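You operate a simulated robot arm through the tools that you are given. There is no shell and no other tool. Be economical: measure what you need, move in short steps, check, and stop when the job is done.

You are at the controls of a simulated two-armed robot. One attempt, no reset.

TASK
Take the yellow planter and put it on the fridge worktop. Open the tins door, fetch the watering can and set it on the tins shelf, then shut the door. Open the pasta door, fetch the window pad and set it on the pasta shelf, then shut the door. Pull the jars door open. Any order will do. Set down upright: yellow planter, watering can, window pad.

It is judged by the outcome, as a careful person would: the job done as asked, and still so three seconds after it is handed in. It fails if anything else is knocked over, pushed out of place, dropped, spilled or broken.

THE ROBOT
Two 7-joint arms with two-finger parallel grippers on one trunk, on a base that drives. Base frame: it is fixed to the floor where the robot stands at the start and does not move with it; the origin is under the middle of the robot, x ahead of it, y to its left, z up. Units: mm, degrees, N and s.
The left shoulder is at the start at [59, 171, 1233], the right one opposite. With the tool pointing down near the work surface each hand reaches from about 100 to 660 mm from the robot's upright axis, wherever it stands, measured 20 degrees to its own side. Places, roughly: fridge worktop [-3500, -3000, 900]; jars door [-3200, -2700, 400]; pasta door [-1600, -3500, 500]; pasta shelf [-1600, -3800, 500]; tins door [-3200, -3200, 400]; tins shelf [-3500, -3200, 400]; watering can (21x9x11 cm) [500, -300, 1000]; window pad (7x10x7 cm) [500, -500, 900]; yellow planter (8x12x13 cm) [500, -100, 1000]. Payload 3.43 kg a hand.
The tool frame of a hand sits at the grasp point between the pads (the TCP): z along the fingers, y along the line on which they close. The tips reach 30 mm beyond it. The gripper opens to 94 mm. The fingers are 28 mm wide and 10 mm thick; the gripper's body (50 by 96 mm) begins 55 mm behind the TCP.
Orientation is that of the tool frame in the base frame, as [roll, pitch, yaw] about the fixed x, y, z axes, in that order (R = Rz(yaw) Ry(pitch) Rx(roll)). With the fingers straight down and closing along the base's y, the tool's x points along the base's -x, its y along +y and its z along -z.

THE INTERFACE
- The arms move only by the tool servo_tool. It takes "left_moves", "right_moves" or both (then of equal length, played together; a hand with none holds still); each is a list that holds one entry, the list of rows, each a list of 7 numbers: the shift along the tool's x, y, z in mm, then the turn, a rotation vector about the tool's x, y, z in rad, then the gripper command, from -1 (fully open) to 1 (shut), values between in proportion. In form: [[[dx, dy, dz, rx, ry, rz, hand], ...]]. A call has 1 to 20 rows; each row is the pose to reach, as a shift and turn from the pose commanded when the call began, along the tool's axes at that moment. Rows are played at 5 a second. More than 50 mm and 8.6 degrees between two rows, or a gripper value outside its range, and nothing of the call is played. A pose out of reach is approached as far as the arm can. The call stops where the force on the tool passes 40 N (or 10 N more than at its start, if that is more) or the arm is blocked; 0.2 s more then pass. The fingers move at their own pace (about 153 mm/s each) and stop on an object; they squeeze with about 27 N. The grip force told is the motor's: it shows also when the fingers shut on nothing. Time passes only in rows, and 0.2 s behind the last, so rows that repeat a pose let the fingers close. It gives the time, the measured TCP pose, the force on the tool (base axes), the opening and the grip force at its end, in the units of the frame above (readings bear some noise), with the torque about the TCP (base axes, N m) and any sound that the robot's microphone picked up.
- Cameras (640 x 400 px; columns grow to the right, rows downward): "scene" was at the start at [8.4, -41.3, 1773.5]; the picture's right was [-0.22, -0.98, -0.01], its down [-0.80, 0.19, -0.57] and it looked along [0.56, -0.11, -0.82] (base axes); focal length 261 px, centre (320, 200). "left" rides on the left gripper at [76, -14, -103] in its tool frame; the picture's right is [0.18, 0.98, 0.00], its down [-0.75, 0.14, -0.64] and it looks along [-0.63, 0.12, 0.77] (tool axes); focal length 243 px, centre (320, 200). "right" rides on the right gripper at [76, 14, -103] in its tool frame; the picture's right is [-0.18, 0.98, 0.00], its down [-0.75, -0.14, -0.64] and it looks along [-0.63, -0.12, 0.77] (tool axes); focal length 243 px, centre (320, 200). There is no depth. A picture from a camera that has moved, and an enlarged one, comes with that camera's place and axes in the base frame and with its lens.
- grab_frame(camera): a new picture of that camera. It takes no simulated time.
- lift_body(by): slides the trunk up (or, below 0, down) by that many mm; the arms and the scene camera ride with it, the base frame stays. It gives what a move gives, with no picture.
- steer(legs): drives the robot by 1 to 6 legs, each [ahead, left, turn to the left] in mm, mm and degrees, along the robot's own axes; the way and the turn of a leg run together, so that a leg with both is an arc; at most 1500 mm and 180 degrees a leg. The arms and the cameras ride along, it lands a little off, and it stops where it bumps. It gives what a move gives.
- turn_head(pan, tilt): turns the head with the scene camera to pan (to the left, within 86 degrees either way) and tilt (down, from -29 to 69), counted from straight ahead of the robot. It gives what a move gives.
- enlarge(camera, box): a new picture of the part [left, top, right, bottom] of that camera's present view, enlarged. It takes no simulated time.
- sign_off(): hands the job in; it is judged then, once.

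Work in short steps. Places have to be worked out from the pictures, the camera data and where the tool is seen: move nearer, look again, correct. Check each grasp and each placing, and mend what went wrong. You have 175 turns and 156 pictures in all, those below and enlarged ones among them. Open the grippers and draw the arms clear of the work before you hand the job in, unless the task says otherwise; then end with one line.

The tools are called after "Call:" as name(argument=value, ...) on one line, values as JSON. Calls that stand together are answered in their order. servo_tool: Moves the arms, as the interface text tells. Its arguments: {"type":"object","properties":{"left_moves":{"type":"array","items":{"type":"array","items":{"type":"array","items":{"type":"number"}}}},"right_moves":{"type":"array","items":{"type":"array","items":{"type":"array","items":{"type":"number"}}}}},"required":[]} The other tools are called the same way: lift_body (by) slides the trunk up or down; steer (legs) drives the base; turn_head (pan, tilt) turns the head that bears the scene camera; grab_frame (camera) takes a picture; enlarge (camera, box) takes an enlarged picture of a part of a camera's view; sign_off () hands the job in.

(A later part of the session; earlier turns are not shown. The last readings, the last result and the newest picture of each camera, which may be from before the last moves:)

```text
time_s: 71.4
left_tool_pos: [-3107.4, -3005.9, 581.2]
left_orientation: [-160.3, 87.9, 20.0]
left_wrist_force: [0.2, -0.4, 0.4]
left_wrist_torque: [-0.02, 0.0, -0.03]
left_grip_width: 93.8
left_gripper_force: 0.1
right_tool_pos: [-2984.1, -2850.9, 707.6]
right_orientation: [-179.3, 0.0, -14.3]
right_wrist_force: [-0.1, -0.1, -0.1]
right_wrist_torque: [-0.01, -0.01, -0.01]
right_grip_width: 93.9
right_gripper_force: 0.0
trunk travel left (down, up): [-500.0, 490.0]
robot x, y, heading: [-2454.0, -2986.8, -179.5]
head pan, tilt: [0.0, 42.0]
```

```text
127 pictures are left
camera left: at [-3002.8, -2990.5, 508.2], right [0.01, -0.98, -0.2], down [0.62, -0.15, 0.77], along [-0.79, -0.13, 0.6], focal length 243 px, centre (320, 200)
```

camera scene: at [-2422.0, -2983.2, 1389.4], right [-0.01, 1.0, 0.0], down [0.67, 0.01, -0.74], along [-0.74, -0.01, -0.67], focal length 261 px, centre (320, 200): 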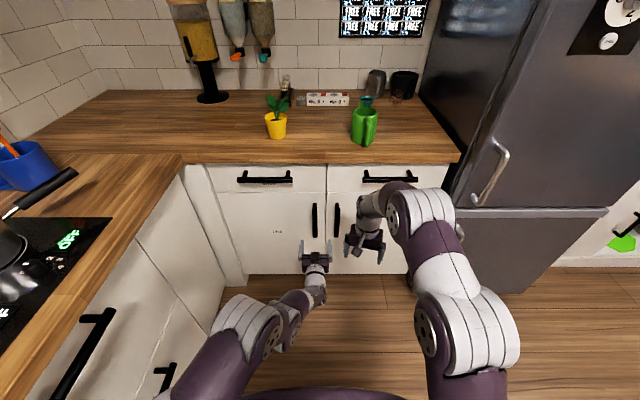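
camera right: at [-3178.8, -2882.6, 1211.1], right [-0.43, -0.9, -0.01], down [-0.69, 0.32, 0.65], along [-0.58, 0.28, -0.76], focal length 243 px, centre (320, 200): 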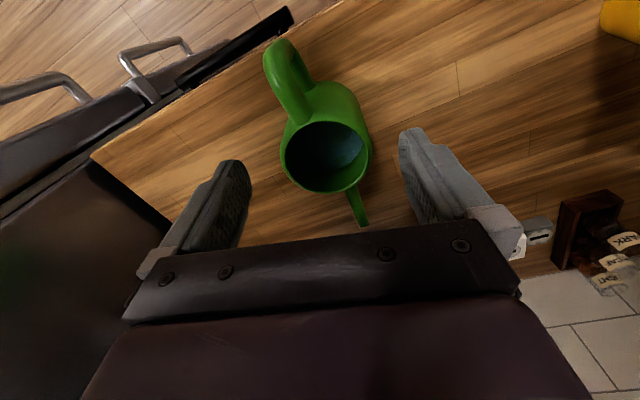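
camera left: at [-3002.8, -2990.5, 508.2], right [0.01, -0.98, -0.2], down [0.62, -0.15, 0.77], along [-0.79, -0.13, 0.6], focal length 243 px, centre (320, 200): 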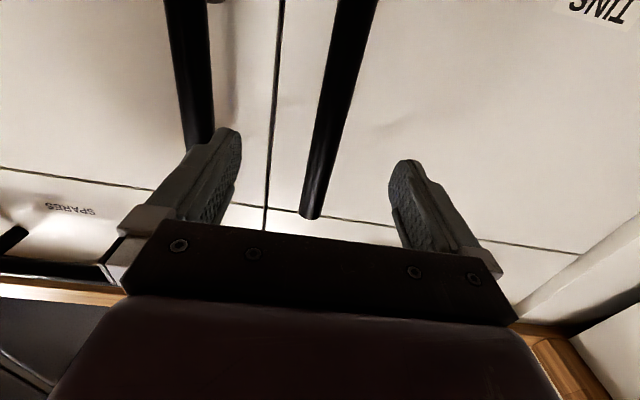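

Handle at x≈-3154, y≈-3011, top z≈643. I move in 50 mm and close on it.

Call:
servo_tool(left_moves=[[[0, 5, 15, 0, 0, 0, -1], [0, 5, 35, 0, 0, 0, -1], [0, 5, 50, 0, 0, 0, -1], [0, 5, 50, 0, 0, 0, 1], [0, 5, 50, 0, 0, 0, 1], [0, 5, 50, 0, 0, 0, 1], [0, 5, 50, 0, 0, 0, 1]]])

Call:
grab_frame(camera="left")

```text
time_s: 73.0
left_tool_pos: [-3156.7, -3011.5, 578.6]
left_orientation: [-160.2, 88.0, 20.1]
left_wrist_force: [-0.8, -5.4, 1.1]
left_wrist_torque: [-1.48, -0.07, 0.11]
left_grip_width: 21.9
left_gripper_force: 45.1
right_tool_pos: [-2983.7, -2852.1, 708.2]
right_orientation: [-179.2, 0.3, -14.4]
right_wrist_force: [-0.2, 0.5, 0.4]
right_wrist_torque: [-0.03, 0.04, 0.01]
right_grip_width: 94.0
right_gripper_force: 0.0
trunk travel left (down, up): [-500.0, 490.0]
robot x, y, heading: [-2458.4, -2987.8, -179.3]
head pan, tilt: [0.0, 42.0]
```

```text
126 pictures are left
camera left: at [-3052.6, -2996.5, 506.9], right [0.01, -0.98, -0.2], down [0.62, -0.15, 0.77], along [-0.79, -0.13, 0.6], focal length 243 px, centre (320, 200)
```

left: 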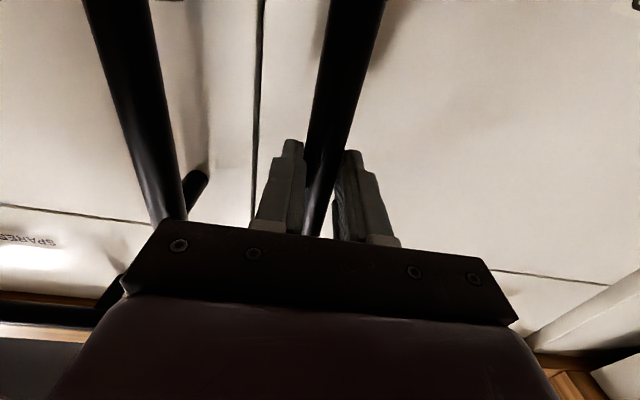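

The round handle bar is gripped. I pull the door open by backing the base along the arc to about 30°.

Call:
steer(legs=[[-54, 12, 0], [-52, 22, 0], [-48, 31, 0]])

Call:
grab_frame(camera="scene")

```text
time_s: 74.7
left_tool_pos: [-3047.4, -3040.9, 580.0]
left_orientation: [-169.2, 88.0, 10.6]
left_wrist_force: [-1.3, 0.8, 3.3]
left_wrist_torque: [-0.84, -0.24, -0.54]
left_grip_width: 21.5
left_gripper_force: 45.1
right_tool_pos: [-2875.0, -2883.9, 707.6]
right_orientation: [-179.3, 0.2, -14.5]
right_wrist_force: [0.2, 0.2, 0.2]
right_wrist_torque: [-0.01, -0.01, -0.01]
right_grip_width: 94.1
right_gripper_force: 0.1
trunk travel left (down, up): [-500.0, 490.0]
robot x, y, heading: [-2351.0, -3017.1, -179.7]
head pan, tilt: [0.0, 42.0]
stopped in leg 3: the force on the tool passed its limit (the readings are from after the stop); the commanded pose is now the measured one
```

```text
125 pictures are left
camera scene: at [-2371.7, -3017.2, 1389.4], right [-0.01, 1.0, 0.0], down [0.67, 0.0, -0.74], along [-0.74, -0.01, -0.67], focal length 261 px, centre (320, 200)
```

scene: 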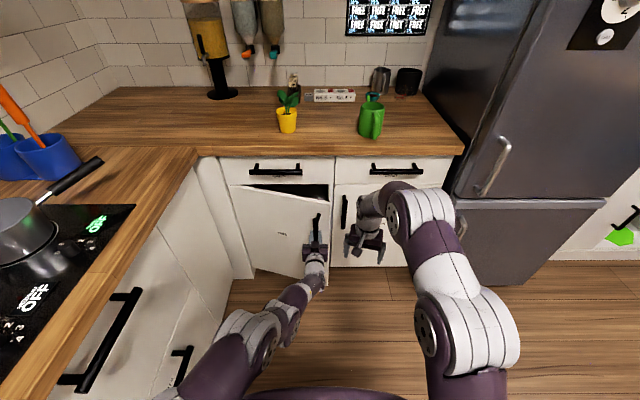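

The door is open about 20°. I pull a little further.

Call:
steer(legs=[[-40, 24, 0], [-40, 34, 0]])

Call:
grab_frame(camera="scene")

```text
time_s: 76.0
left_tool_pos: [-2989.4, -3070.4, 579.3]
left_orientation: [-176.5, 88.1, 2.5]
left_wrist_force: [2.1, 2.8, -3.7]
left_wrist_torque: [-1.33, -0.16, 0.26]
left_grip_width: 21.5
left_gripper_force: 44.9
right_tool_pos: [-2819.0, -2920.5, 708.6]
right_orientation: [-179.4, 0.3, -14.7]
right_wrist_force: [0.5, 0.6, 0.0]
right_wrist_torque: [0.0, 0.0, -0.03]
right_grip_width: 93.8
right_gripper_force: 0.0
trunk travel left (down, up): [-500.0, 490.0]
robot x, y, heading: [-2291.2, -3054.3, -179.7]
head pan, tilt: [0.0, 42.0]
stopped in leg 2: the force on the tool passed its limit (the readings are from after the stop); the commanded pose is now the measured one
```

```text
124 pictures are left
camera scene: at [-2315.7, -3054.3, 1389.4], right [0.0, 1.0, 0.0], down [0.67, 0.0, -0.74], along [-0.74, 0.0, -0.67], focal length 261 px, centre (320, 200)
```

scene: 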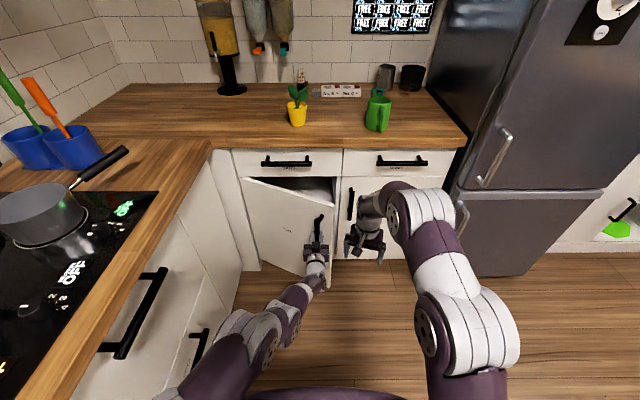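

The door is open about 32° (edge near (-3000,-3020)). I release the handle, then back off, shift right, and come forward past the door's edge with the hand shut.

Call:
servo_tool(left_moves=[[[0, 0, 0, 0, 0, 0, -1], [0, 0, 0, 0, 0, 0, -1], [0, 0, 0, 0, 0, 0, -1]]])

Call:
steer(legs=[[-110, 0, 0], [0, -150, 0]])

Call:
servo_tool(left_moves=[[[0, 0, 0, 0, 0, 0, 1], [0, 0, 0, 0, 0, 0, 1], [0, 0, 0, 0, 0, 0, 1], [0, 0, 0, 0, 0, 0, 1]]])

Call:
grab_frame(camera="scene")

```text
time_s: 76.8
left_tool_pos: [-2991.7, -3071.1, 580.2]
left_orientation: [-170.0, 88.2, 9.1]
left_wrist_force: [-0.8, -0.3, -0.3]
left_wrist_torque: [0.01, 0.01, -0.01]
left_grip_width: 94.1
left_gripper_force: 0.0
right_tool_pos: [-2818.4, -2919.5, 707.4]
right_orientation: [-179.2, 0.2, -14.6]
right_wrist_force: [-0.5, 0.2, 0.1]
right_wrist_torque: [-0.01, -0.01, -0.04]
right_grip_width: 94.1
right_gripper_force: 0.2
trunk travel left (down, up): [-500.0, 490.0]
robot x, y, heading: [-2291.5, -3055.1, -179.8]
head pan, tilt: [0.0, 42.0]
```

```text
time_s: 79.0
left_tool_pos: [-2884.0, -2919.7, 580.8]
left_orientation: [-172.3, 88.2, 6.8]
left_wrist_force: [0.6, 0.3, -0.6]
left_wrist_torque: [0.0, -0.02, 0.06]
left_grip_width: 94.0
left_gripper_force: 0.0
right_tool_pos: [-2709.8, -2767.5, 708.0]
right_orientation: [-179.5, 0.1, -14.7]
right_wrist_force: [0.0, -0.9, 0.3]
right_wrist_torque: [-0.01, 0.02, 0.01]
right_grip_width: 94.3
right_gripper_force: 0.1
trunk travel left (down, up): [-500.0, 490.0]
robot x, y, heading: [-2182.2, -2900.9, -179.4]
head pan, tilt: [0.0, 42.0]
```

```text
time_s: 80.0
left_tool_pos: [-2883.1, -2919.7, 581.1]
left_orientation: [-170.1, 88.1, 9.0]
left_wrist_force: [0.0, -0.4, -0.2]
left_wrist_torque: [0.03, 0.03, 0.05]
left_grip_width: 0.0
left_gripper_force: 27.4
right_tool_pos: [-2710.9, -2768.0, 706.3]
right_orientation: [-179.4, 0.2, -14.6]
right_wrist_force: [0.0, -0.7, 0.7]
right_wrist_torque: [0.01, 0.0, -0.03]
right_grip_width: 93.9
right_gripper_force: 0.0
trunk travel left (down, up): [-500.0, 490.0]
robot x, y, heading: [-2182.6, -2901.3, -179.7]
head pan, tilt: [0.0, 42.0]
```

```text
123 pictures are left
camera scene: at [-2208.8, -2902.4, 1389.4], right [-0.01, 1.0, 0.0], down [0.67, 0.0, -0.74], along [-0.74, 0.0, -0.67], focal length 261 px, centre (320, 200)
```

scene: 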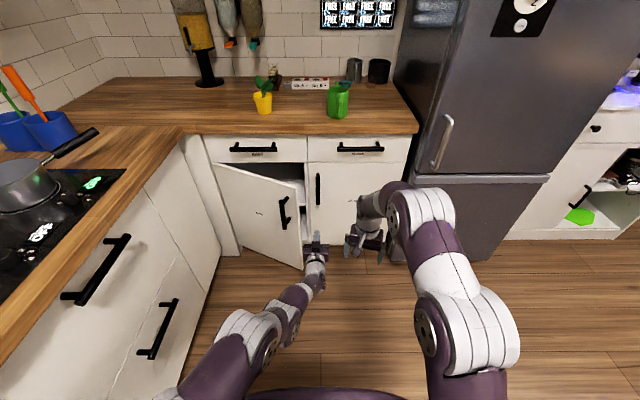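

The hand is right of the door edge. I advance 140 mm beyond the edge, then sweep left with the base to push the door from its inside.

Call:
steer(legs=[[140, 0, 0], [0, 190, 0]])

Call:
grab_frame(camera="scene")

```text
time_s: 82.1
left_tool_pos: [-3023.3, -2992.1, 581.4]
left_orientation: [-178.8, 88.2, -1.1]
left_wrist_force: [0.6, -0.2, -0.2]
left_wrist_torque: [0.0, 0.02, 0.01]
left_grip_width: 0.0
left_gripper_force: 27.1
right_tool_pos: [-2852.4, -2851.2, 708.0]
right_orientation: [-179.5, 0.2, -14.9]
right_wrist_force: [0.1, -0.1, -0.6]
right_wrist_torque: [-0.01, 0.0, 0.0]
right_grip_width: 93.9
right_gripper_force: 0.0
trunk travel left (down, up): [-500.0, 490.0]
robot x, y, heading: [-2324.6, -2985.5, -180.0]
head pan, tilt: [0.0, 42.0]
stopped in leg 2: the force on the tool passed its limit (the readings are from after the stop); the commanded pose is now the measured one
```

```text
122 pictures are left
camera scene: at [-2350.1, -2987.3, 1389.3], right [0.0, 1.0, 0.0], down [0.67, 0.0, -0.74], along [-0.74, 0.0, -0.67], focal length 261 px, centre (320, 200)
```

scene: 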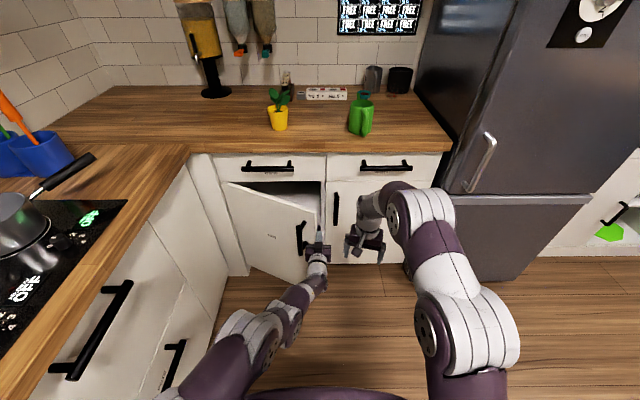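

It stopped on force; I check the contact with the left camera.

Call:
grab_frame(camera="left")

Call:
enlarge(camera="scene", box=[200, 150, 420, 300])

```text
121 pictures are left
camera left: at [-2918.0, -2982.8, 508.0], right [-0.03, -0.98, -0.18], down [0.61, -0.17, 0.77], along [-0.79, -0.09, 0.61], focal length 243 px, centre (320, 200)
```

left: 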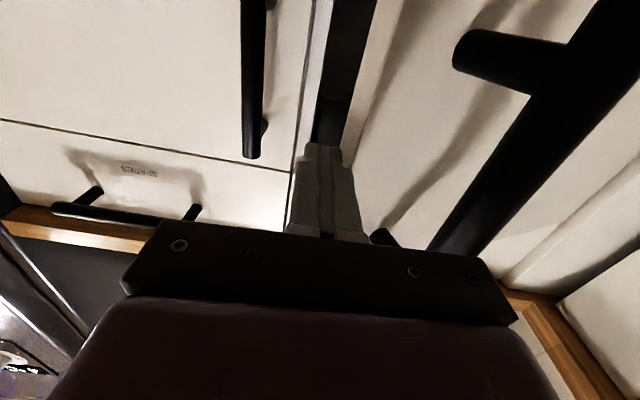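

```text
2.67 times, centred on (310, 225) of scene
camera zoom: at [-2350.1, -2987.3, 1389.3], right [0.0, 1.0, 0.0], down [0.67, 0.0, -0.74], along [-0.74, 0.0, -0.67], focal length 695 px, centre (347, 133)
```

zoom: 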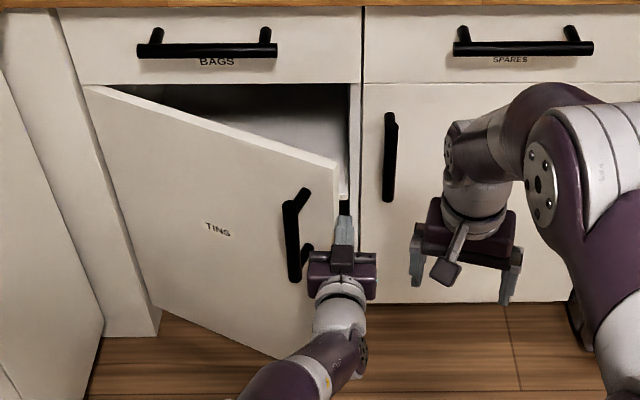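

The gripper body hit the front of the door rather than its inside. I move right 40 mm, go 80 mm deeper so that the body is behind the edge, and sweep again.

Call:
steer(legs=[[0, -40, 0], [80, 0, 0], [0, 60, 0]])

Call:
enlarge(camera="scene", box=[200, 130, 420, 280])

```text
time_s: 84.0
left_tool_pos: [-3099.0, -2951.1, 578.1]
left_orientation: [171.0, 87.8, -12.4]
left_wrist_force: [3.1, 7.2, 0.3]
left_wrist_torque: [-0.16, 0.08, 0.51]
left_grip_width: 0.3
left_gripper_force: 27.2
right_tool_pos: [-2931.7, -2818.4, 707.2]
right_orientation: [-179.4, 0.2, -15.0]
right_wrist_force: [0.5, 0.7, -0.2]
right_wrist_torque: [0.01, 0.04, 0.03]
right_grip_width: 93.9
right_gripper_force: 0.1
trunk travel left (down, up): [-500.0, 490.0]
robot x, y, heading: [-2404.2, -2956.0, 180.0]
head pan, tilt: [0.0, 42.0]
stopped in leg 3: the force on the tool passed its limit (the readings are from after the stop); the commanded pose is now the measured one
```

```text
2.67 times, centred on (310, 205) of scene
camera zoom: at [-2430.2, -2955.5, 1389.4], right [0.0, 1.0, 0.0], down [0.67, 0.0, -0.74], along [-0.74, 0.0, -0.67], focal length 695 px, centre (347, 187)
```

zoom: 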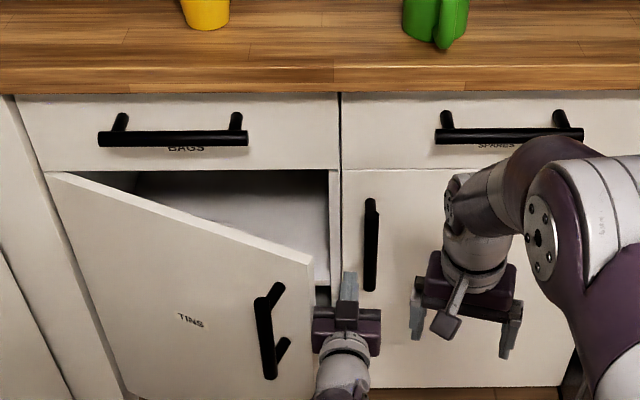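

The body side now bears on the door's inner edge, but the base pushes abruptly. I push slowly with the arm toward -y instead.

Call:
servo_tool(left_moves=[[[0, 5, 0, 0, 0, 0, 1], [0, 10, 0, 0, 0, 0, 1], [0, 15, 0, 0, 0, 0, 1], [0, 20, 0, 0, 0, 0, 1], [0, 25, 0, 0, 0, 0, 1], [0, 30, 0, 0, 0, 0, 1], [0, 35, 0, 0, 0, 0, 1], [0, 40, 0, 0, 0, 0, 1]]])

Call:
enlarge(camera="scene", box=[200, 130, 420, 280])

```text
time_s: 84.5
left_tool_pos: [-3097.5, -2950.4, 577.4]
left_orientation: [167.2, 87.8, -16.8]
left_wrist_force: [4.5, 10.3, 1.3]
left_wrist_torque: [-0.4, 0.02, 0.75]
left_grip_width: 0.0
left_gripper_force: 27.2
right_tool_pos: [-2931.5, -2816.5, 708.2]
right_orientation: [-179.3, 0.2, -15.0]
right_wrist_force: [-0.1, 0.4, -0.2]
right_wrist_torque: [-0.01, 0.0, -0.01]
right_grip_width: 93.8
right_gripper_force: 0.0
trunk travel left (down, up): [-500.0, 490.0]
robot x, y, heading: [-2405.0, -2961.1, 179.9]
head pan, tilt: [0.0, 42.0]
stopped in row 2 (left hand): the force on the tool passed its limit (the readings are from after the stop); the commanded pose is now the measured one
```

```text
2.67 times, centred on (310, 205) of scene
camera zoom: at [-2430.2, -2955.5, 1389.4], right [0.0, 1.0, 0.0], down [0.67, 0.0, -0.74], along [-0.74, 0.0, -0.67], focal length 695 px, centre (347, 187)
```

zoom: 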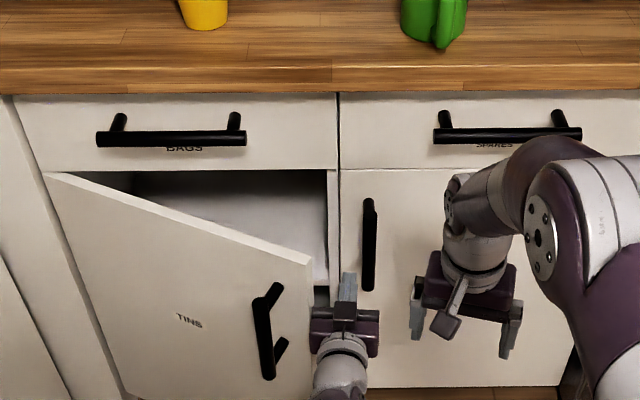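

The force direction shows I'm pressing on the door's end face. I back off a little, turn the hand 45° to the left so the fingers can hook behind the edge, and lift the right hand out of the way.

Call:
servo_tool(left_moves=[[[0, -8, 0, 0, 0, 0, 1], [0, -16, 0, -0.1, 0, 0, 1], [0, -16, 0, -0.2, 0, 0, 1], [0, -16, 0, -0.3, 0, 0, 1], [0, -16, 0, -0.4, 0, 0, 1], [0, -16, 0, -0.5, 0, 0, 1], [0, -16, 0, -0.6, 0, 0, 1], [0, -16, 0, -0.7, 0, 0, 1], [0, -16, 0, -0.785, 0, 0, 1]]], right_moves=[[[0, 0, -25, 0, 0, 0, 0], [5, -10, -50, 0, 0, 0, 0], [10, -20, -75, 0, 0, 0, 0], [15, -30, -100, 0, 0, 0, 0], [20, -40, -125, 0, 0, 0, 0], [25, -50, -150, 0, 0, 0, 0], [30, -60, -165, 0, 0, 0, 0], [30, -60, -180, 0, 0, 0, 0], [30, -60, -180, 0, 0, 0, 0]]])

Call:
enlarge(camera="scene", box=[200, 130, 420, 280])

Call:
grab_frame(camera="left")

```text
time_s: 85.5
left_tool_pos: [-3136.0, -2917.3, 699.9]
left_orientation: [-44.8, 82.4, 145.8]
left_wrist_force: [0.6, -0.1, 0.1]
left_wrist_torque: [0.01, 0.04, 0.01]
left_grip_width: 0.1
left_gripper_force: 27.0
left hand out of reach, approached as far as the arm can: row 3, 4
right_tool_pos: [-2910.5, -2795.6, 802.3]
right_orientation: [-179.3, 0.2, -15.1]
right_wrist_force: [0.0, 0.9, -0.5]
right_wrist_torque: [0.05, 0.02, 0.0]
right_grip_width: 47.1
right_gripper_force: 0.1
trunk travel left (down, up): [-500.0, 490.0]
robot x, y, heading: [-2405.9, -2955.0, 179.6]
head pan, tilt: [0.0, 42.0]
stopped in row 4 (left hand): the arm was blocked; the commanded pose is now the measured one
```

```text
2.67 times, centred on (310, 205) of scene
camera zoom: at [-2430.6, -2955.2, 1389.3], right [0.0, 1.0, 0.0], down [0.67, 0.0, -0.74], along [-0.74, 0.0, -0.67], focal length 695 px, centre (347, 187)
```

zoom: 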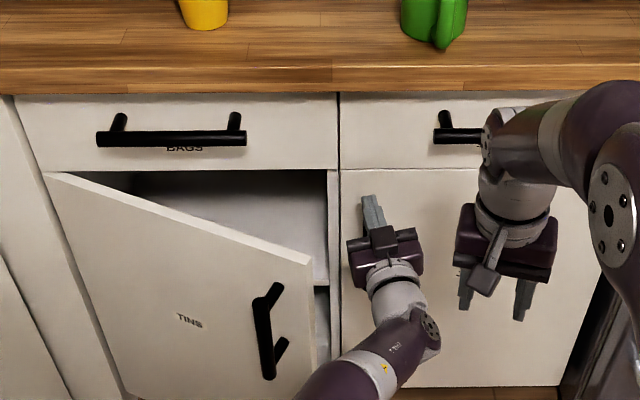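

```text
116 pictures are left
camera left: at [-3048.0, -2878.9, 615.8], right [0.16, -0.95, -0.27], down [0.74, -0.07, 0.67], along [-0.66, -0.31, 0.69], focal length 243 px, centre (320, 200)
```

left: 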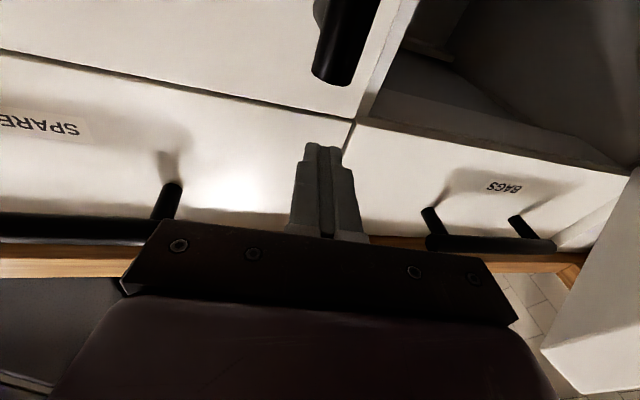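

That pose is near the arm's limit. Better: tool pointing down, fingers dipping behind the door's top edge (z≈745). I back off, raise the trunk 200 and turn the left hand downward.

Call:
steer(legs=[[-150, 0, 0]])

Call:
lift_body(by=200)

Call:
servo_tool(left_moves=[[[0, 0, 0, 0, 0.131, 0, 1], [0, 0, 0, 0, 0.262, 0, 1], [0, 0, 0, 0, 0.393, 0, 1], [0, 0, 0, 0, 0.524, 0, 1], [0, 0, 0, 0, 0.654, 0, 1], [0, 0, 0, 0, 0.785, 0, 1], [0, 0, 0, 0, 0.916, 0, 1], [0, 0, 0, 0, 1.047, 0, 1], [0, 0, 0, 0, 1.178, 0, 1], [0, 0, 0, 0, 1.309, 0, 1], [0, 0, 0, 0, 1.44, 0, 1], [0, 0, 0, 0, 1.571, 0, 1]]])

Call:
grab_frame(camera="scene")

```text
time_s: 86.9
left_tool_pos: [-2986.0, -2920.7, 701.5]
left_orientation: [-44.3, 82.2, 146.4]
left_wrist_force: [-0.5, -0.6, -0.4]
left_wrist_torque: [-0.02, -0.06, 0.01]
left_grip_width: 0.2
left_gripper_force: 27.2
right_tool_pos: [-2759.2, -2796.6, 803.4]
right_orientation: [-179.2, 0.3, -14.9]
right_wrist_force: [-0.2, 0.1, 1.2]
right_wrist_torque: [-0.03, 0.01, -0.01]
right_grip_width: 46.9
right_gripper_force: 0.1
trunk travel left (down, up): [-500.0, 490.0]
robot x, y, heading: [-2253.7, -2957.1, 179.9]
head pan, tilt: [0.0, 42.0]
```

```text
time_s: 89.1
left_tool_pos: [-2986.8, -2919.5, 900.5]
left_orientation: [-44.7, 82.3, 146.2]
left_wrist_force: [-0.5, -0.1, -0.1]
left_wrist_torque: [-0.04, 0.01, 0.0]
left_grip_width: 0.3
left_gripper_force: 27.0
right_tool_pos: [-2759.8, -2797.4, 1001.4]
right_orientation: [-179.3, 0.1, -14.9]
right_wrist_force: [0.5, 0.7, -0.5]
right_wrist_torque: [-0.01, -0.03, 0.01]
right_grip_width: 46.9
right_gripper_force: 0.1
trunk travel left (down, up): [-700.0, 290.0]
robot x, y, heading: [-2256.4, -2955.9, 180.0]
head pan, tilt: [0.0, 42.0]
```

```text
time_s: 91.7
left_tool_pos: [-2867.1, -2957.3, 888.1]
left_orientation: [-174.5, 5.5, 10.9]
left_wrist_force: [-0.2, 1.0, -0.1]
left_wrist_torque: [0.01, 0.03, 0.0]
left_grip_width: 0.1
left_gripper_force: 26.8
left hand out of reach, approached as far as the arm can: row 8, 9, 10, 11, 12
right_tool_pos: [-2758.0, -2795.5, 1002.0]
right_orientation: [-179.3, 0.3, -14.9]
right_wrist_force: [0.7, -0.6, -0.3]
right_wrist_torque: [-0.02, 0.01, 0.0]
right_grip_width: 47.0
right_gripper_force: 0.0
trunk travel left (down, up): [-700.0, 290.0]
robot x, y, heading: [-2258.7, -2958.4, 179.9]
head pan, tilt: [0.0, 42.0]
```

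```text
115 pictures are left
camera scene: at [-2279.0, -2956.2, 1589.4], right [0.0, 1.0, 0.0], down [0.67, 0.0, -0.74], along [-0.74, 0.0, -0.67], focal length 261 px, centre (320, 200)
```

scene: 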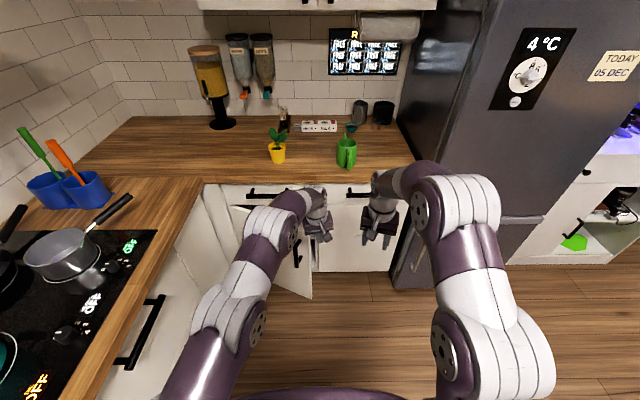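

The commanded pose is beyond reach, so I bring the command back toward the robot to resync.

Call:
servo_tool(left_moves=[[[40, 0, 0, 0, 0, 0, 1], [80, 0, 0, 0, 0, 0, 1], [120, 0, 0, 0, 0, 0, 1], [120, 0, 0, 0, 0, 0, 1]]])

Call:
grab_frame(camera="left")

```text
time_s: 92.7
left_tool_pos: [-2750.7, -2936.5, 875.7]
left_orientation: [-174.6, 5.4, 11.0]
left_wrist_force: [0.2, -0.5, -0.2]
left_wrist_torque: [-0.06, -0.04, 0.01]
left_grip_width: 0.1
left_gripper_force: 27.3
right_tool_pos: [-2759.1, -2796.1, 1002.0]
right_orientation: [-179.4, 0.1, -14.9]
right_wrist_force: [-0.6, 0.6, 0.1]
right_wrist_torque: [-0.03, -0.01, -0.03]
right_grip_width: 47.1
right_gripper_force: 0.1
trunk travel left (down, up): [-700.0, 290.0]
robot x, y, heading: [-2250.7, -2957.8, 179.6]
head pan, tilt: [0.0, 42.0]
```

```text
114 pictures are left
camera left: at [-2669.1, -2915.9, 971.6], right [0.36, -0.93, -0.11], down [-0.64, -0.33, 0.69], along [-0.68, -0.18, -0.71], focal length 243 px, centre (320, 200)
```

left: 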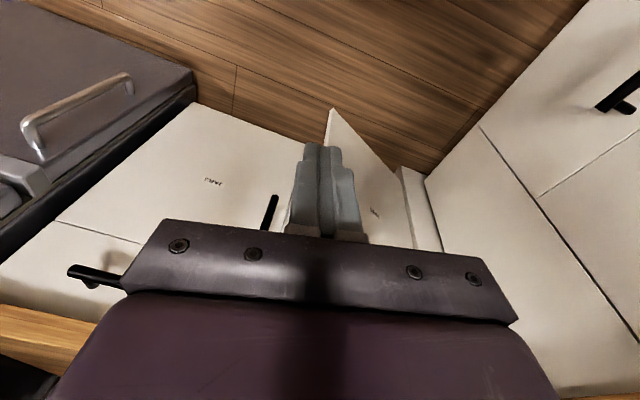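

The command resynced. I square up the hand orientation, drive 250 mm forward (the hand stays above the door top), and place it over the gap.

Call:
servo_tool(left_moves=[[[0, 0, 0, -0.046, 0.047, 0.095, 1], [0, 0, 0, -0.093, 0.094, 0.19, 1], [0, 0, 0, -0.093, 0.094, 0.19, 1]]])

Call:
steer(legs=[[255, 0, 0]])

Call:
grab_frame(camera="left")

```text
time_s: 93.5
left_tool_pos: [-2750.7, -2935.1, 874.7]
left_orientation: [179.5, 0.5, -0.3]
left_wrist_force: [0.0, -0.3, 0.3]
left_wrist_torque: [-0.02, -0.01, -0.01]
left_grip_width: 0.0
left_gripper_force: 27.0
right_tool_pos: [-2758.3, -2796.5, 1002.6]
right_orientation: [-179.4, 0.1, -15.0]
right_wrist_force: [-0.5, 0.3, 0.0]
right_wrist_torque: [0.0, -0.02, 0.01]
right_grip_width: 46.8
right_gripper_force: 0.1
trunk travel left (down, up): [-700.0, 290.0]
robot x, y, heading: [-2255.4, -2957.4, 179.6]
head pan, tilt: [0.0, 42.0]
```

```text
time_s: 95.3
left_tool_pos: [-3011.2, -2933.5, 875.5]
left_orientation: [179.5, 0.5, -0.1]
left_wrist_force: [0.7, 0.3, 0.6]
left_wrist_torque: [-0.02, -0.03, 0.0]
left_grip_width: 0.0
left_gripper_force: 26.9
right_tool_pos: [-3019.3, -2795.0, 1001.7]
right_orientation: [-179.3, 0.3, -14.9]
right_wrist_force: [0.7, -1.0, 0.0]
right_wrist_torque: [0.0, 0.05, 0.01]
right_grip_width: 47.2
right_gripper_force: 0.2
trunk travel left (down, up): [-700.0, 290.0]
robot x, y, heading: [-2514.5, -2956.5, 179.6]
head pan, tilt: [0.0, 42.0]
```

```text
113 pictures are left
camera left: at [-2935.1, -2919.3, 976.7], right [0.18, -0.98, 0.01], down [-0.75, -0.13, 0.65], along [-0.64, -0.12, -0.76], focal length 243 px, centre (320, 200)
```

left: 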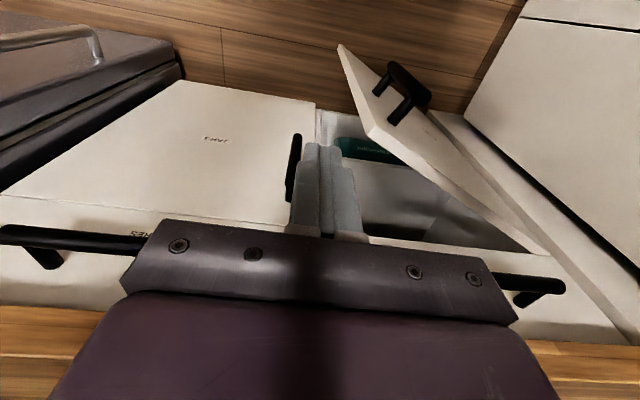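

The door's top inner corner is at about (-3040,-2994). I go to (-3105,-2960), dip the fingers to z 712 behind the door, then push slowly +x and -y.

Call:
servo_tool(left_moves=[[[-30, 10, 0, 0, 0, 0, 1], [-60, 20, 0, 0, 0, 0, 1], [-94, 27, 10, 0, 0, 0, 1], [-94, 27, 45, 0, 0, 0, 1], [-94, 27, 85, 0, 0, 0, 1], [-94, 27, 125, 0, 0, 0, 1], [-94, 27, 163, 0, 0, 0, 1], [-94, 50, 163, 0, 0, 0, 1], [-94, 75, 163, 0, 0, 0, 1]]])

Call:
grab_frame(camera="left")

```text
time_s: 97.3
left_tool_pos: [-3108.9, -3010.5, 714.9]
left_orientation: [179.5, 0.5, -0.2]
left_wrist_force: [-0.4, -0.6, 0.5]
left_wrist_torque: [0.01, 0.01, -0.01]
left_grip_width: 0.0
left_gripper_force: 26.7
left hand out of reach, approached as far as the arm can: row 7
right_tool_pos: [-3020.4, -2795.4, 1001.9]
right_orientation: [-179.4, 0.3, -15.0]
right_wrist_force: [0.0, 0.6, -1.2]
right_wrist_torque: [-0.02, 0.02, 0.03]
right_grip_width: 47.1
right_gripper_force: 0.1
trunk travel left (down, up): [-700.0, 290.0]
robot x, y, heading: [-2516.6, -2955.0, 180.1]
head pan, tilt: [0.0, 42.0]
```

```text
112 pictures are left
camera left: at [-3031.3, -2996.0, 816.6], right [0.18, -0.98, 0.01], down [-0.75, -0.13, 0.65], along [-0.64, -0.12, -0.76], focal length 243 px, centre (320, 200)
```

left: 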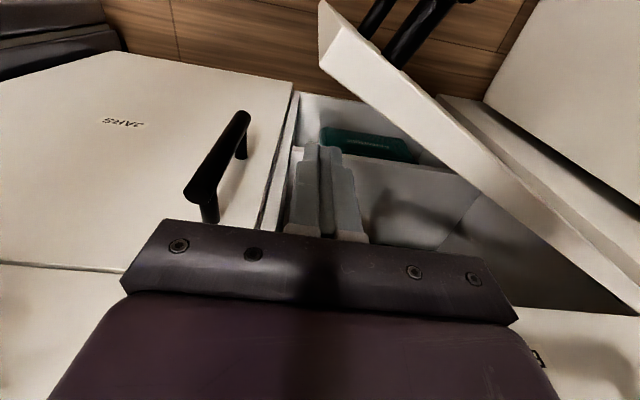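

The fingers are behind the door. I push it open along an arc.

Call:
servo_tool(left_moves=[[[20, 5, 0, 0, 0, 0, 1], [40, 12, 0, 0, 0, 0, 1], [60, 22, 0, 0, 0, 0, 1], [80, 35, 0, 0, 0, 0, 1], [98, 50, 0, 0, 0, 0, 1], [114, 66, 0, 0, 0, 0, 1], [128, 84, 0, 0, 0, 0, 1], [140, 102, 0, 0, 0, 0, 1], [150, 122, 0, 0, 0, 0, 1], [158, 142, 0, 0, 0, 0, 1], [164, 162, 0, 0, 0, 0, 1], [170, 182, 0, 0, 0, 0, 1], [174, 202, 0, 0, 0, 0, 1], [177, 222, 0, 0, 0, 0, 1], [179, 242, 0, 0, 0, 0, 1], [180, 262, 0, 0, 0, 0, 1]]])

Call:
grab_frame(camera="scene")

```text
time_s: 100.7
left_tool_pos: [-2928.8, -3272.6, 715.4]
left_orientation: [179.5, 0.5, -0.3]
left_wrist_force: [-0.5, -0.7, 0.9]
left_wrist_torque: [0.01, 0.0, 0.02]
left_grip_width: 0.2
left_gripper_force: 27.3
right_tool_pos: [-3019.2, -2794.4, 1002.3]
right_orientation: [-179.4, 0.2, -14.9]
right_wrist_force: [-1.1, 0.5, -0.3]
right_wrist_torque: [-0.03, 0.01, 0.03]
right_grip_width: 47.0
right_gripper_force: 0.1
trunk travel left (down, up): [-700.0, 290.0]
robot x, y, heading: [-2512.7, -2955.6, 179.7]
head pan, tilt: [0.0, 42.0]
```

```text
111 pictures are left
camera scene: at [-2540.4, -2955.8, 1589.4], right [0.0, 1.0, 0.0], down [0.67, 0.0, -0.74], along [-0.74, 0.0, -0.67], focal length 261 px, centre (320, 200)
```

scene: 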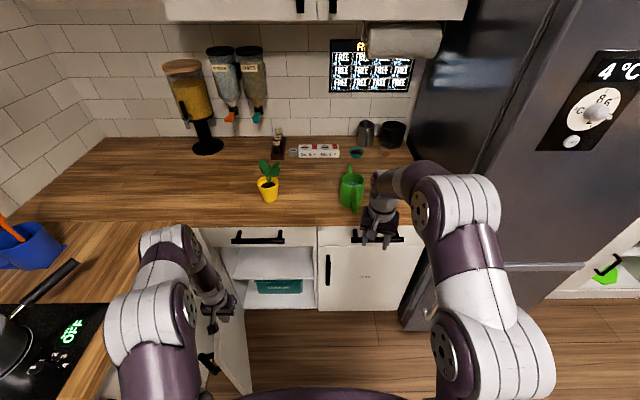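

The tins door is wide open. I take a closer look at the shelf inside.

Call:
enlarge(camera="scene", box=[190, 210, 330, 320])

```text
3.64 times, centred on (260, 265) of scene
camera zoom: at [-2540.4, -2955.8, 1589.4], right [0.0, 1.0, 0.0], down [0.67, 0.0, -0.74], along [-0.74, 0.0, -0.67], focal length 948 px, centre (538, -36)
```

zoom: 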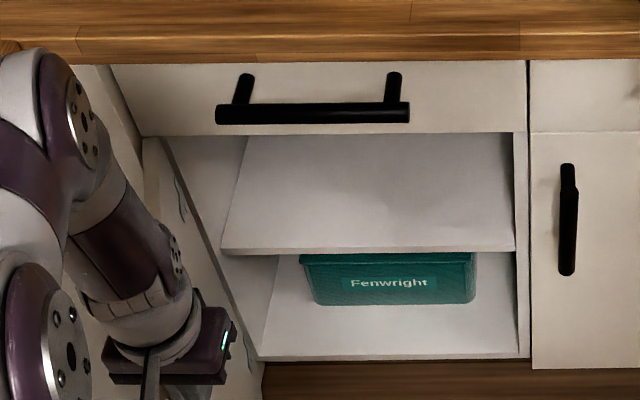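

The shelf is at about z 430–470 with roughly 300 mm clearance, so the can needs a tilted grasp from the handle side. I look at the can's profile now.

Call:
enlarge(camera="scene", box=[300, 130, 420, 230])

Call:
grab_frame(camera="right")

```text
4.00 times, centred on (360, 180) of scene
camera zoom: at [-2540.4, -2955.8, 1589.4], right [0.0, 1.0, 0.0], down [0.67, 0.0, -0.74], along [-0.74, 0.0, -0.67], focal length 1043 px, centre (160, 280)
```

zoom: 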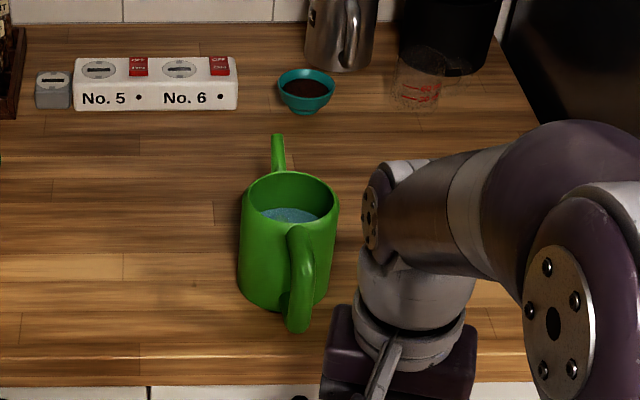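

```text
108 pictures are left
camera right: at [-2949.9, -2829.4, 1104.4], right [-0.43, -0.9, -0.01], down [-0.69, 0.32, 0.65], along [-0.58, 0.29, -0.76], focal length 243 px, centre (320, 200)
```

right: 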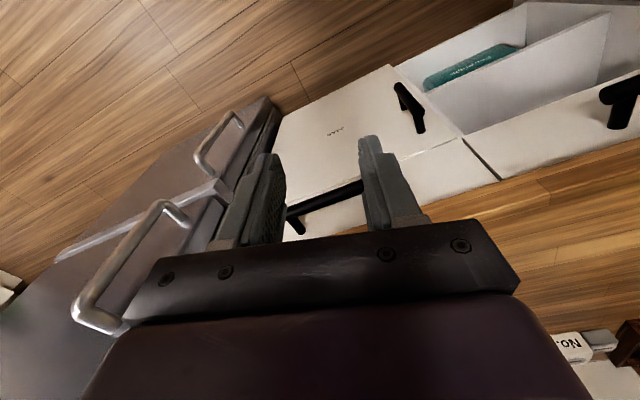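

The handle joins just below the rim, so a 45° tilted grasp over the handle should clear. I raise the trunk, retract the right hand a bit, and pitch the left hand 45° forward while moving it toward the can's line.

Call:
lift_body(by=200)

Call:
servo_tool(left_moves=[[[0, 0, -30, 0, 0, 0, -1], [0, 0, -60, 0, 0, 0, -1], [0, -25, -90, 0, -0.08, 0, -1], [-5, -60, -115, 0, -0.16, 0, -1], [-15, -95, -135, 0, -0.24, 0, -1], [-30, -130, -150, 0, -0.32, 0, -1], [-45, -165, -163, 0, -0.4, 0, -1], [-60, -200, -163, 0, -0.48, 0, -1], [-75, -235, -163, 0, -0.56, 0, -1], [-90, -270, -163, 0, -0.64, 0, -1], [-105, -305, -163, 0, -0.72, 0, -1], [-121, -339, -163, 0, -0.785, 0, -1]]], right_moves=[[[11, -8, 0, 0, 0, -0.02, 0], [22, -16, 0, 0, 0, -0.04, 0], [32, -24, 0, 0, 0, -0.06, 0], [43, -32, 0, 0, 0, -0.08, 0], [54, -40, 0, 0, 0, -0.11, 0], [65, -49, 0, 0, 0, -0.13, 0], [76, -57, 0, 0, 0, -0.15, 0], [86, -65, 0, 0, 0, -0.17, 0], [97, -73, 0, 0, 0, -0.2, 0], [108, -81, 0, 0, 0, -0.22, 0], [119, -89, 0, 0, 0, -0.24, 0], [129, -97, 0, 0, 0, -0.26, 0]]])

Call:
steer(legs=[[0, -95, 0]])

Call:
grab_frame(camera="left")

Call:
grab_frame(camera="scene")

```text
time_s: 102.9
left_tool_pos: [-2929.6, -3271.9, 916.4]
left_orientation: [179.4, 0.6, -0.2]
left_wrist_force: [-0.4, -0.1, -0.5]
left_wrist_torque: [0.01, 0.0, -0.01]
left_grip_width: 0.0
left_gripper_force: 27.1
right_tool_pos: [-3019.7, -2795.4, 1202.1]
right_orientation: [-179.4, 0.2, -15.0]
right_wrist_force: [0.1, -0.6, -0.6]
right_wrist_torque: [0.0, 0.01, 0.02]
right_grip_width: 47.1
right_gripper_force: 0.1
trunk travel left (down, up): [-900.0, 90.0]
robot x, y, heading: [-2512.9, -2954.4, 179.8]
head pan, tilt: [0.0, 42.0]
```

```text
time_s: 105.5
left_tool_pos: [-3050.2, -2928.5, 1075.9]
left_orientation: [179.1, 45.7, -0.8]
left_wrist_force: [0.3, 0.7, -0.4]
left_wrist_torque: [0.01, -0.01, 0.0]
left_grip_width: 94.0
left_gripper_force: 0.1
right_tool_pos: [-2868.9, -2733.3, 1202.9]
right_orientation: [-179.4, 0.1, 0.0]
right_wrist_force: [-0.6, 0.1, 0.6]
right_wrist_torque: [-0.03, -0.02, 0.0]
right_grip_width: 47.1
right_gripper_force: 0.2
trunk travel left (down, up): [-900.0, 90.0]
robot x, y, heading: [-2513.8, -2954.1, 179.6]
head pan, tilt: [0.0, 42.0]
```

```text
time_s: 106.6
left_tool_pos: [-3049.0, -2834.6, 1075.5]
left_orientation: [179.3, 45.5, -0.7]
left_wrist_force: [0.3, 0.4, 0.5]
left_wrist_torque: [0.03, -0.01, -0.04]
left_grip_width: 94.1
left_gripper_force: 0.0
right_tool_pos: [-2870.3, -2639.5, 1202.6]
right_orientation: [-179.2, 0.0, -0.3]
right_wrist_force: [0.0, -0.6, 0.6]
right_wrist_torque: [0.03, -0.03, -0.04]
right_grip_width: 47.0
right_gripper_force: 0.1
trunk travel left (down, up): [-900.0, 90.0]
robot x, y, heading: [-2512.9, -2859.4, 179.8]
head pan, tilt: [0.0, 42.0]
```

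```text
107 pictures are left
camera left: at [-2923.0, -2821.7, 1093.1], right [0.12, -0.98, -0.12], down [-0.07, -0.13, 0.99], along [-0.99, -0.11, -0.09], focal length 243 px, centre (320, 200)
```

left: 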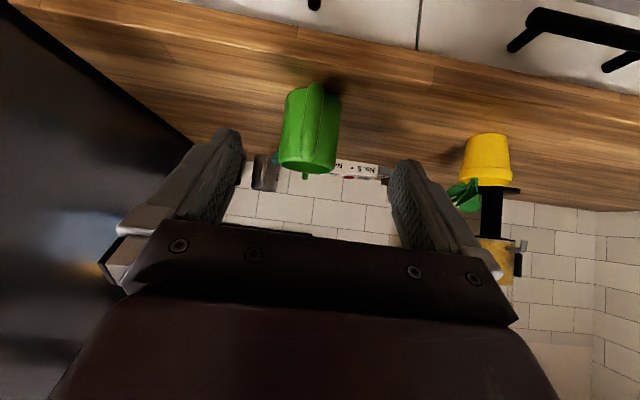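

```text
106 pictures are left
camera scene: at [-2540.0, -2860.5, 1789.4], right [0.0, 1.0, 0.0], down [0.67, 0.0, -0.74], along [-0.74, 0.0, -0.67], focal length 261 px, centre (320, 200)
```

scene: 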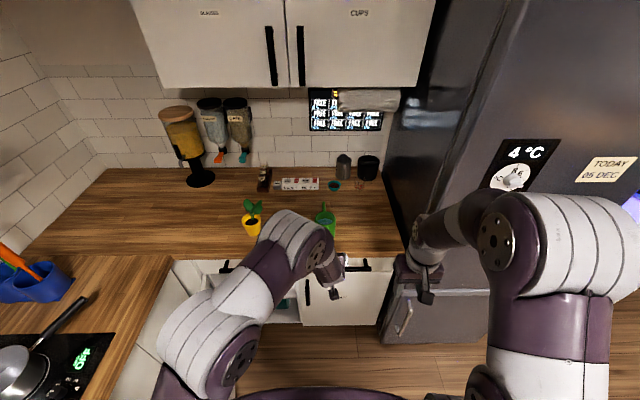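

The can is centred at y≈-2839, handle straight toward me. I drive 145 mm forward and check before sliding in.

Call:
steer(legs=[[140, 0, 0]])

Call:
grab_frame(camera="left")

```text
time_s: 108.0
left_tool_pos: [-3188.6, -2832.9, 1076.8]
left_orientation: [179.2, 45.6, -0.8]
left_wrist_force: [0.8, 1.0, -0.3]
left_wrist_torque: [-0.05, -0.02, -0.01]
left_grip_width: 94.0
left_gripper_force: 0.1
right_tool_pos: [-3007.4, -2637.0, 1202.9]
right_orientation: [-179.3, 0.1, -0.3]
right_wrist_force: [0.4, 0.2, 0.2]
right_wrist_torque: [0.0, 0.0, 0.04]
right_grip_width: 47.3
right_gripper_force: 0.1
trunk travel left (down, up): [-900.0, 90.0]
robot x, y, heading: [-2656.4, -2859.1, 179.7]
head pan, tilt: [0.0, 42.0]
```

```text
105 pictures are left
camera left: at [-3061.5, -2819.6, 1093.8], right [0.12, -0.98, -0.12], down [-0.07, -0.13, 0.99], along [-0.99, -0.12, -0.08], focal length 243 px, centre (320, 200)
```

left: 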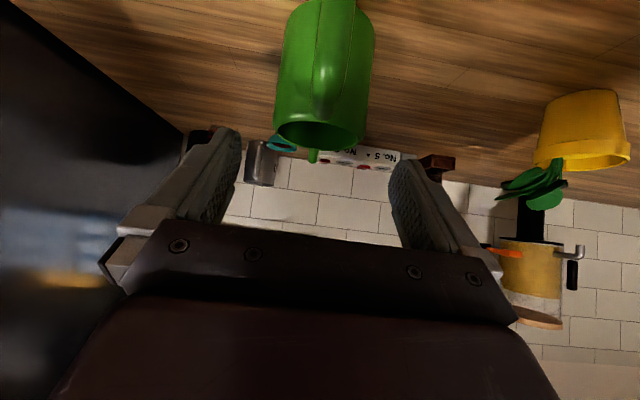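

The rim centre is at about (-3290,-2839,1010) and the handle joint is about 25 mm below the rim, so there's clearance. I slide in along the tool axis to TCP (-3289,-2839,984).

Call:
servo_tool(left_moves=[[[-4, 5, 20, 0, 0, 0, -1], [-4, 5, 45, 0, 0, 0, -1], [-4, 5, 70, 0, 0, 0, -1], [-4, 5, 90, 0, 0, 0, -1], [-4, 5, 108, 0, 0, 0, -1], [-4, 5, 124, 0, 0, 0, -1], [-4, 5, 136, 0, 0, 0, -1], [-4, 5, 136, 0, 0, 0, -1]]])

Call:
grab_frame(camera="left")

Call:
grab_frame(camera="scene")

```text
time_s: 109.5
left_tool_pos: [-3287.4, -2836.6, 997.0]
left_orientation: [179.7, 46.7, -0.4]
left_wrist_force: [9.9, -0.5, 25.2]
left_wrist_torque: [0.16, -1.25, -0.1]
left_grip_width: 93.9
left_gripper_force: 0.1
right_tool_pos: [-3008.1, -2637.7, 1203.0]
right_orientation: [-179.3, 0.2, -0.2]
right_wrist_force: [-0.9, 0.0, -0.6]
right_wrist_torque: [-0.01, -0.01, -0.01]
right_grip_width: 46.9
right_gripper_force: 0.0
trunk travel left (down, up): [-900.0, 90.0]
robot x, y, heading: [-2659.2, -2858.2, 179.9]
head pan, tilt: [0.0, 42.0]
stopped in row 7 (left hand): the force on the tool passed its limit (the readings are from after the stop); the commanded pose is now the measured one
```

```text
104 pictures are left
camera left: at [-3162.0, -2823.1, 1012.2], right [0.12, -0.98, -0.13], down [-0.05, -0.14, 0.99], along [-0.99, -0.11, -0.07], focal length 243 px, centre (320, 200)
```

left: 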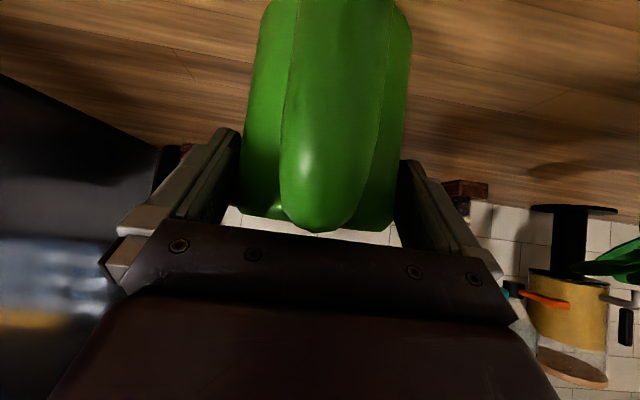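

```text
103 pictures are left
camera scene: at [-2675.6, -2858.5, 1789.6], right [0.0, 1.0, 0.0], down [0.67, 0.0, -0.74], along [-0.74, 0.0, -0.67], focal length 261 px, centre (320, 200)
```

scene: 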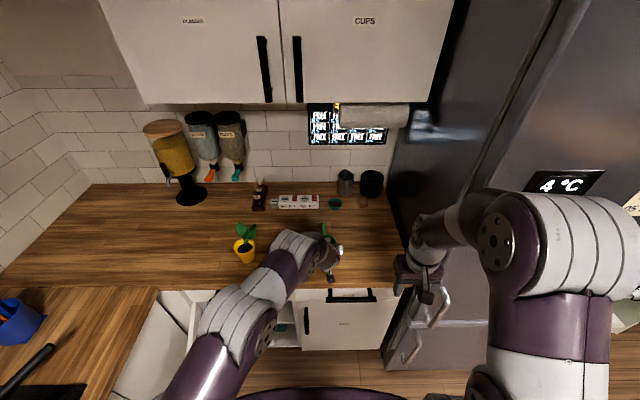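

The hand touches the handle top at TCP z 997, which is deep enough. I back off 5 mm and close.

Call:
servo_tool(left_moves=[[[0, 0, -3, 0, 0, 0, -1], [0, 0, -5, 0, 0, 0, -1], [0, 0, -5, 0, 0, 0, 1], [0, 0, -5, 0, 0, 0, 1], [0, 0, -5, 0, 0, 0, 1], [0, 0, -5, 0, 0, 0, 1]]])

Call:
grab_frame(camera="left")

```text
time_s: 110.9
left_tool_pos: [-3284.1, -2837.7, 995.3]
left_orientation: [179.6, 46.2, -0.6]
left_wrist_force: [1.3, 2.6, 4.3]
left_wrist_torque: [0.04, -0.34, 0.09]
left_grip_width: 90.5
left_gripper_force: 27.1
right_tool_pos: [-3008.9, -2637.6, 1203.1]
right_orientation: [-179.2, 0.0, -0.2]
right_wrist_force: [-0.5, 0.4, 0.2]
right_wrist_torque: [-0.01, -0.01, 0.0]
right_grip_width: 47.0
right_gripper_force: 0.1
trunk travel left (down, up): [-900.0, 90.0]
robot x, y, heading: [-2656.0, -2857.6, 180.0]
head pan, tilt: [0.0, 42.0]
```

```text
102 pictures are left
camera left: at [-3158.5, -2824.2, 1011.8], right [0.12, -0.98, -0.13], down [-0.06, -0.14, 0.99], along [-0.99, -0.11, -0.07], focal length 243 px, centre (320, 200)
```

left: 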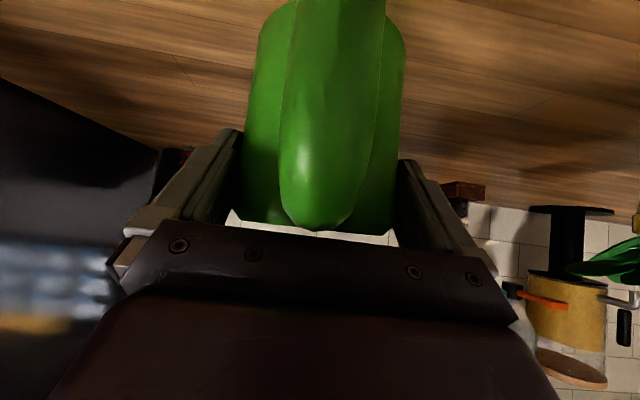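

Gripped. I test-lift 25 mm straight up and check the can's attitude.

Call:
servo_tool(left_moves=[[[-4, 0, -3, 0, 0, 0, 1], [-8, 0, -7, 0, 0, 0, 1], [-12, 0, -11, 0, 0, 0, 1], [-18, 0, -17, 0, 0, 0, 1], [-18, 0, -17, 0, 0, 0, 1], [-18, 0, -17, 0, 0, 0, 1]]])

Call:
grab_frame(camera="left")

Call:
enlarge(camera="scene", box=[260, 190, 400, 300])

```text
time_s: 112.3
left_tool_pos: [-3286.7, -2837.6, 1020.3]
left_orientation: [179.6, 46.1, -0.5]
left_wrist_force: [1.0, 0.9, -4.4]
left_wrist_torque: [-0.05, -0.03, -0.01]
left_grip_width: 90.3
left_gripper_force: 27.0
right_tool_pos: [-3010.7, -2638.0, 1204.1]
right_orientation: [-179.3, 0.0, -0.2]
right_wrist_force: [-0.2, -0.1, 0.7]
right_wrist_torque: [0.02, -0.01, 0.03]
right_grip_width: 47.0
right_gripper_force: 0.1
trunk travel left (down, up): [-900.0, 90.0]
robot x, y, heading: [-2656.4, -2860.6, 180.0]
head pan, tilt: [0.0, 42.0]
```

```text
101 pictures are left
camera left: at [-3159.9, -2823.6, 1036.3], right [0.12, -0.98, -0.13], down [-0.06, -0.14, 0.99], along [-0.99, -0.11, -0.08], focal length 243 px, centre (320, 200)
```

left: 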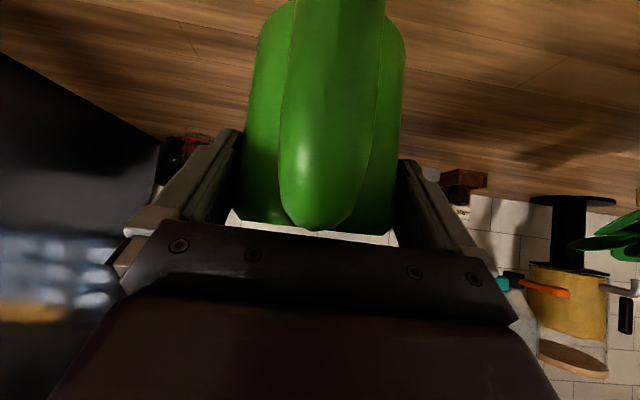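

```text
3.64 times, centred on (330, 245) of scene
camera zoom: at [-2681.3, -2857.8, 1789.3], right [0.0, 1.0, 0.0], down [0.67, 0.0, -0.74], along [-0.74, 0.0, -0.67], focal length 948 px, centre (284, 36)
```

zoom: 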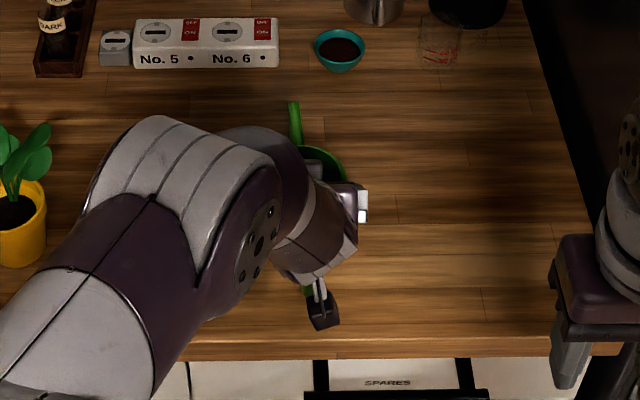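

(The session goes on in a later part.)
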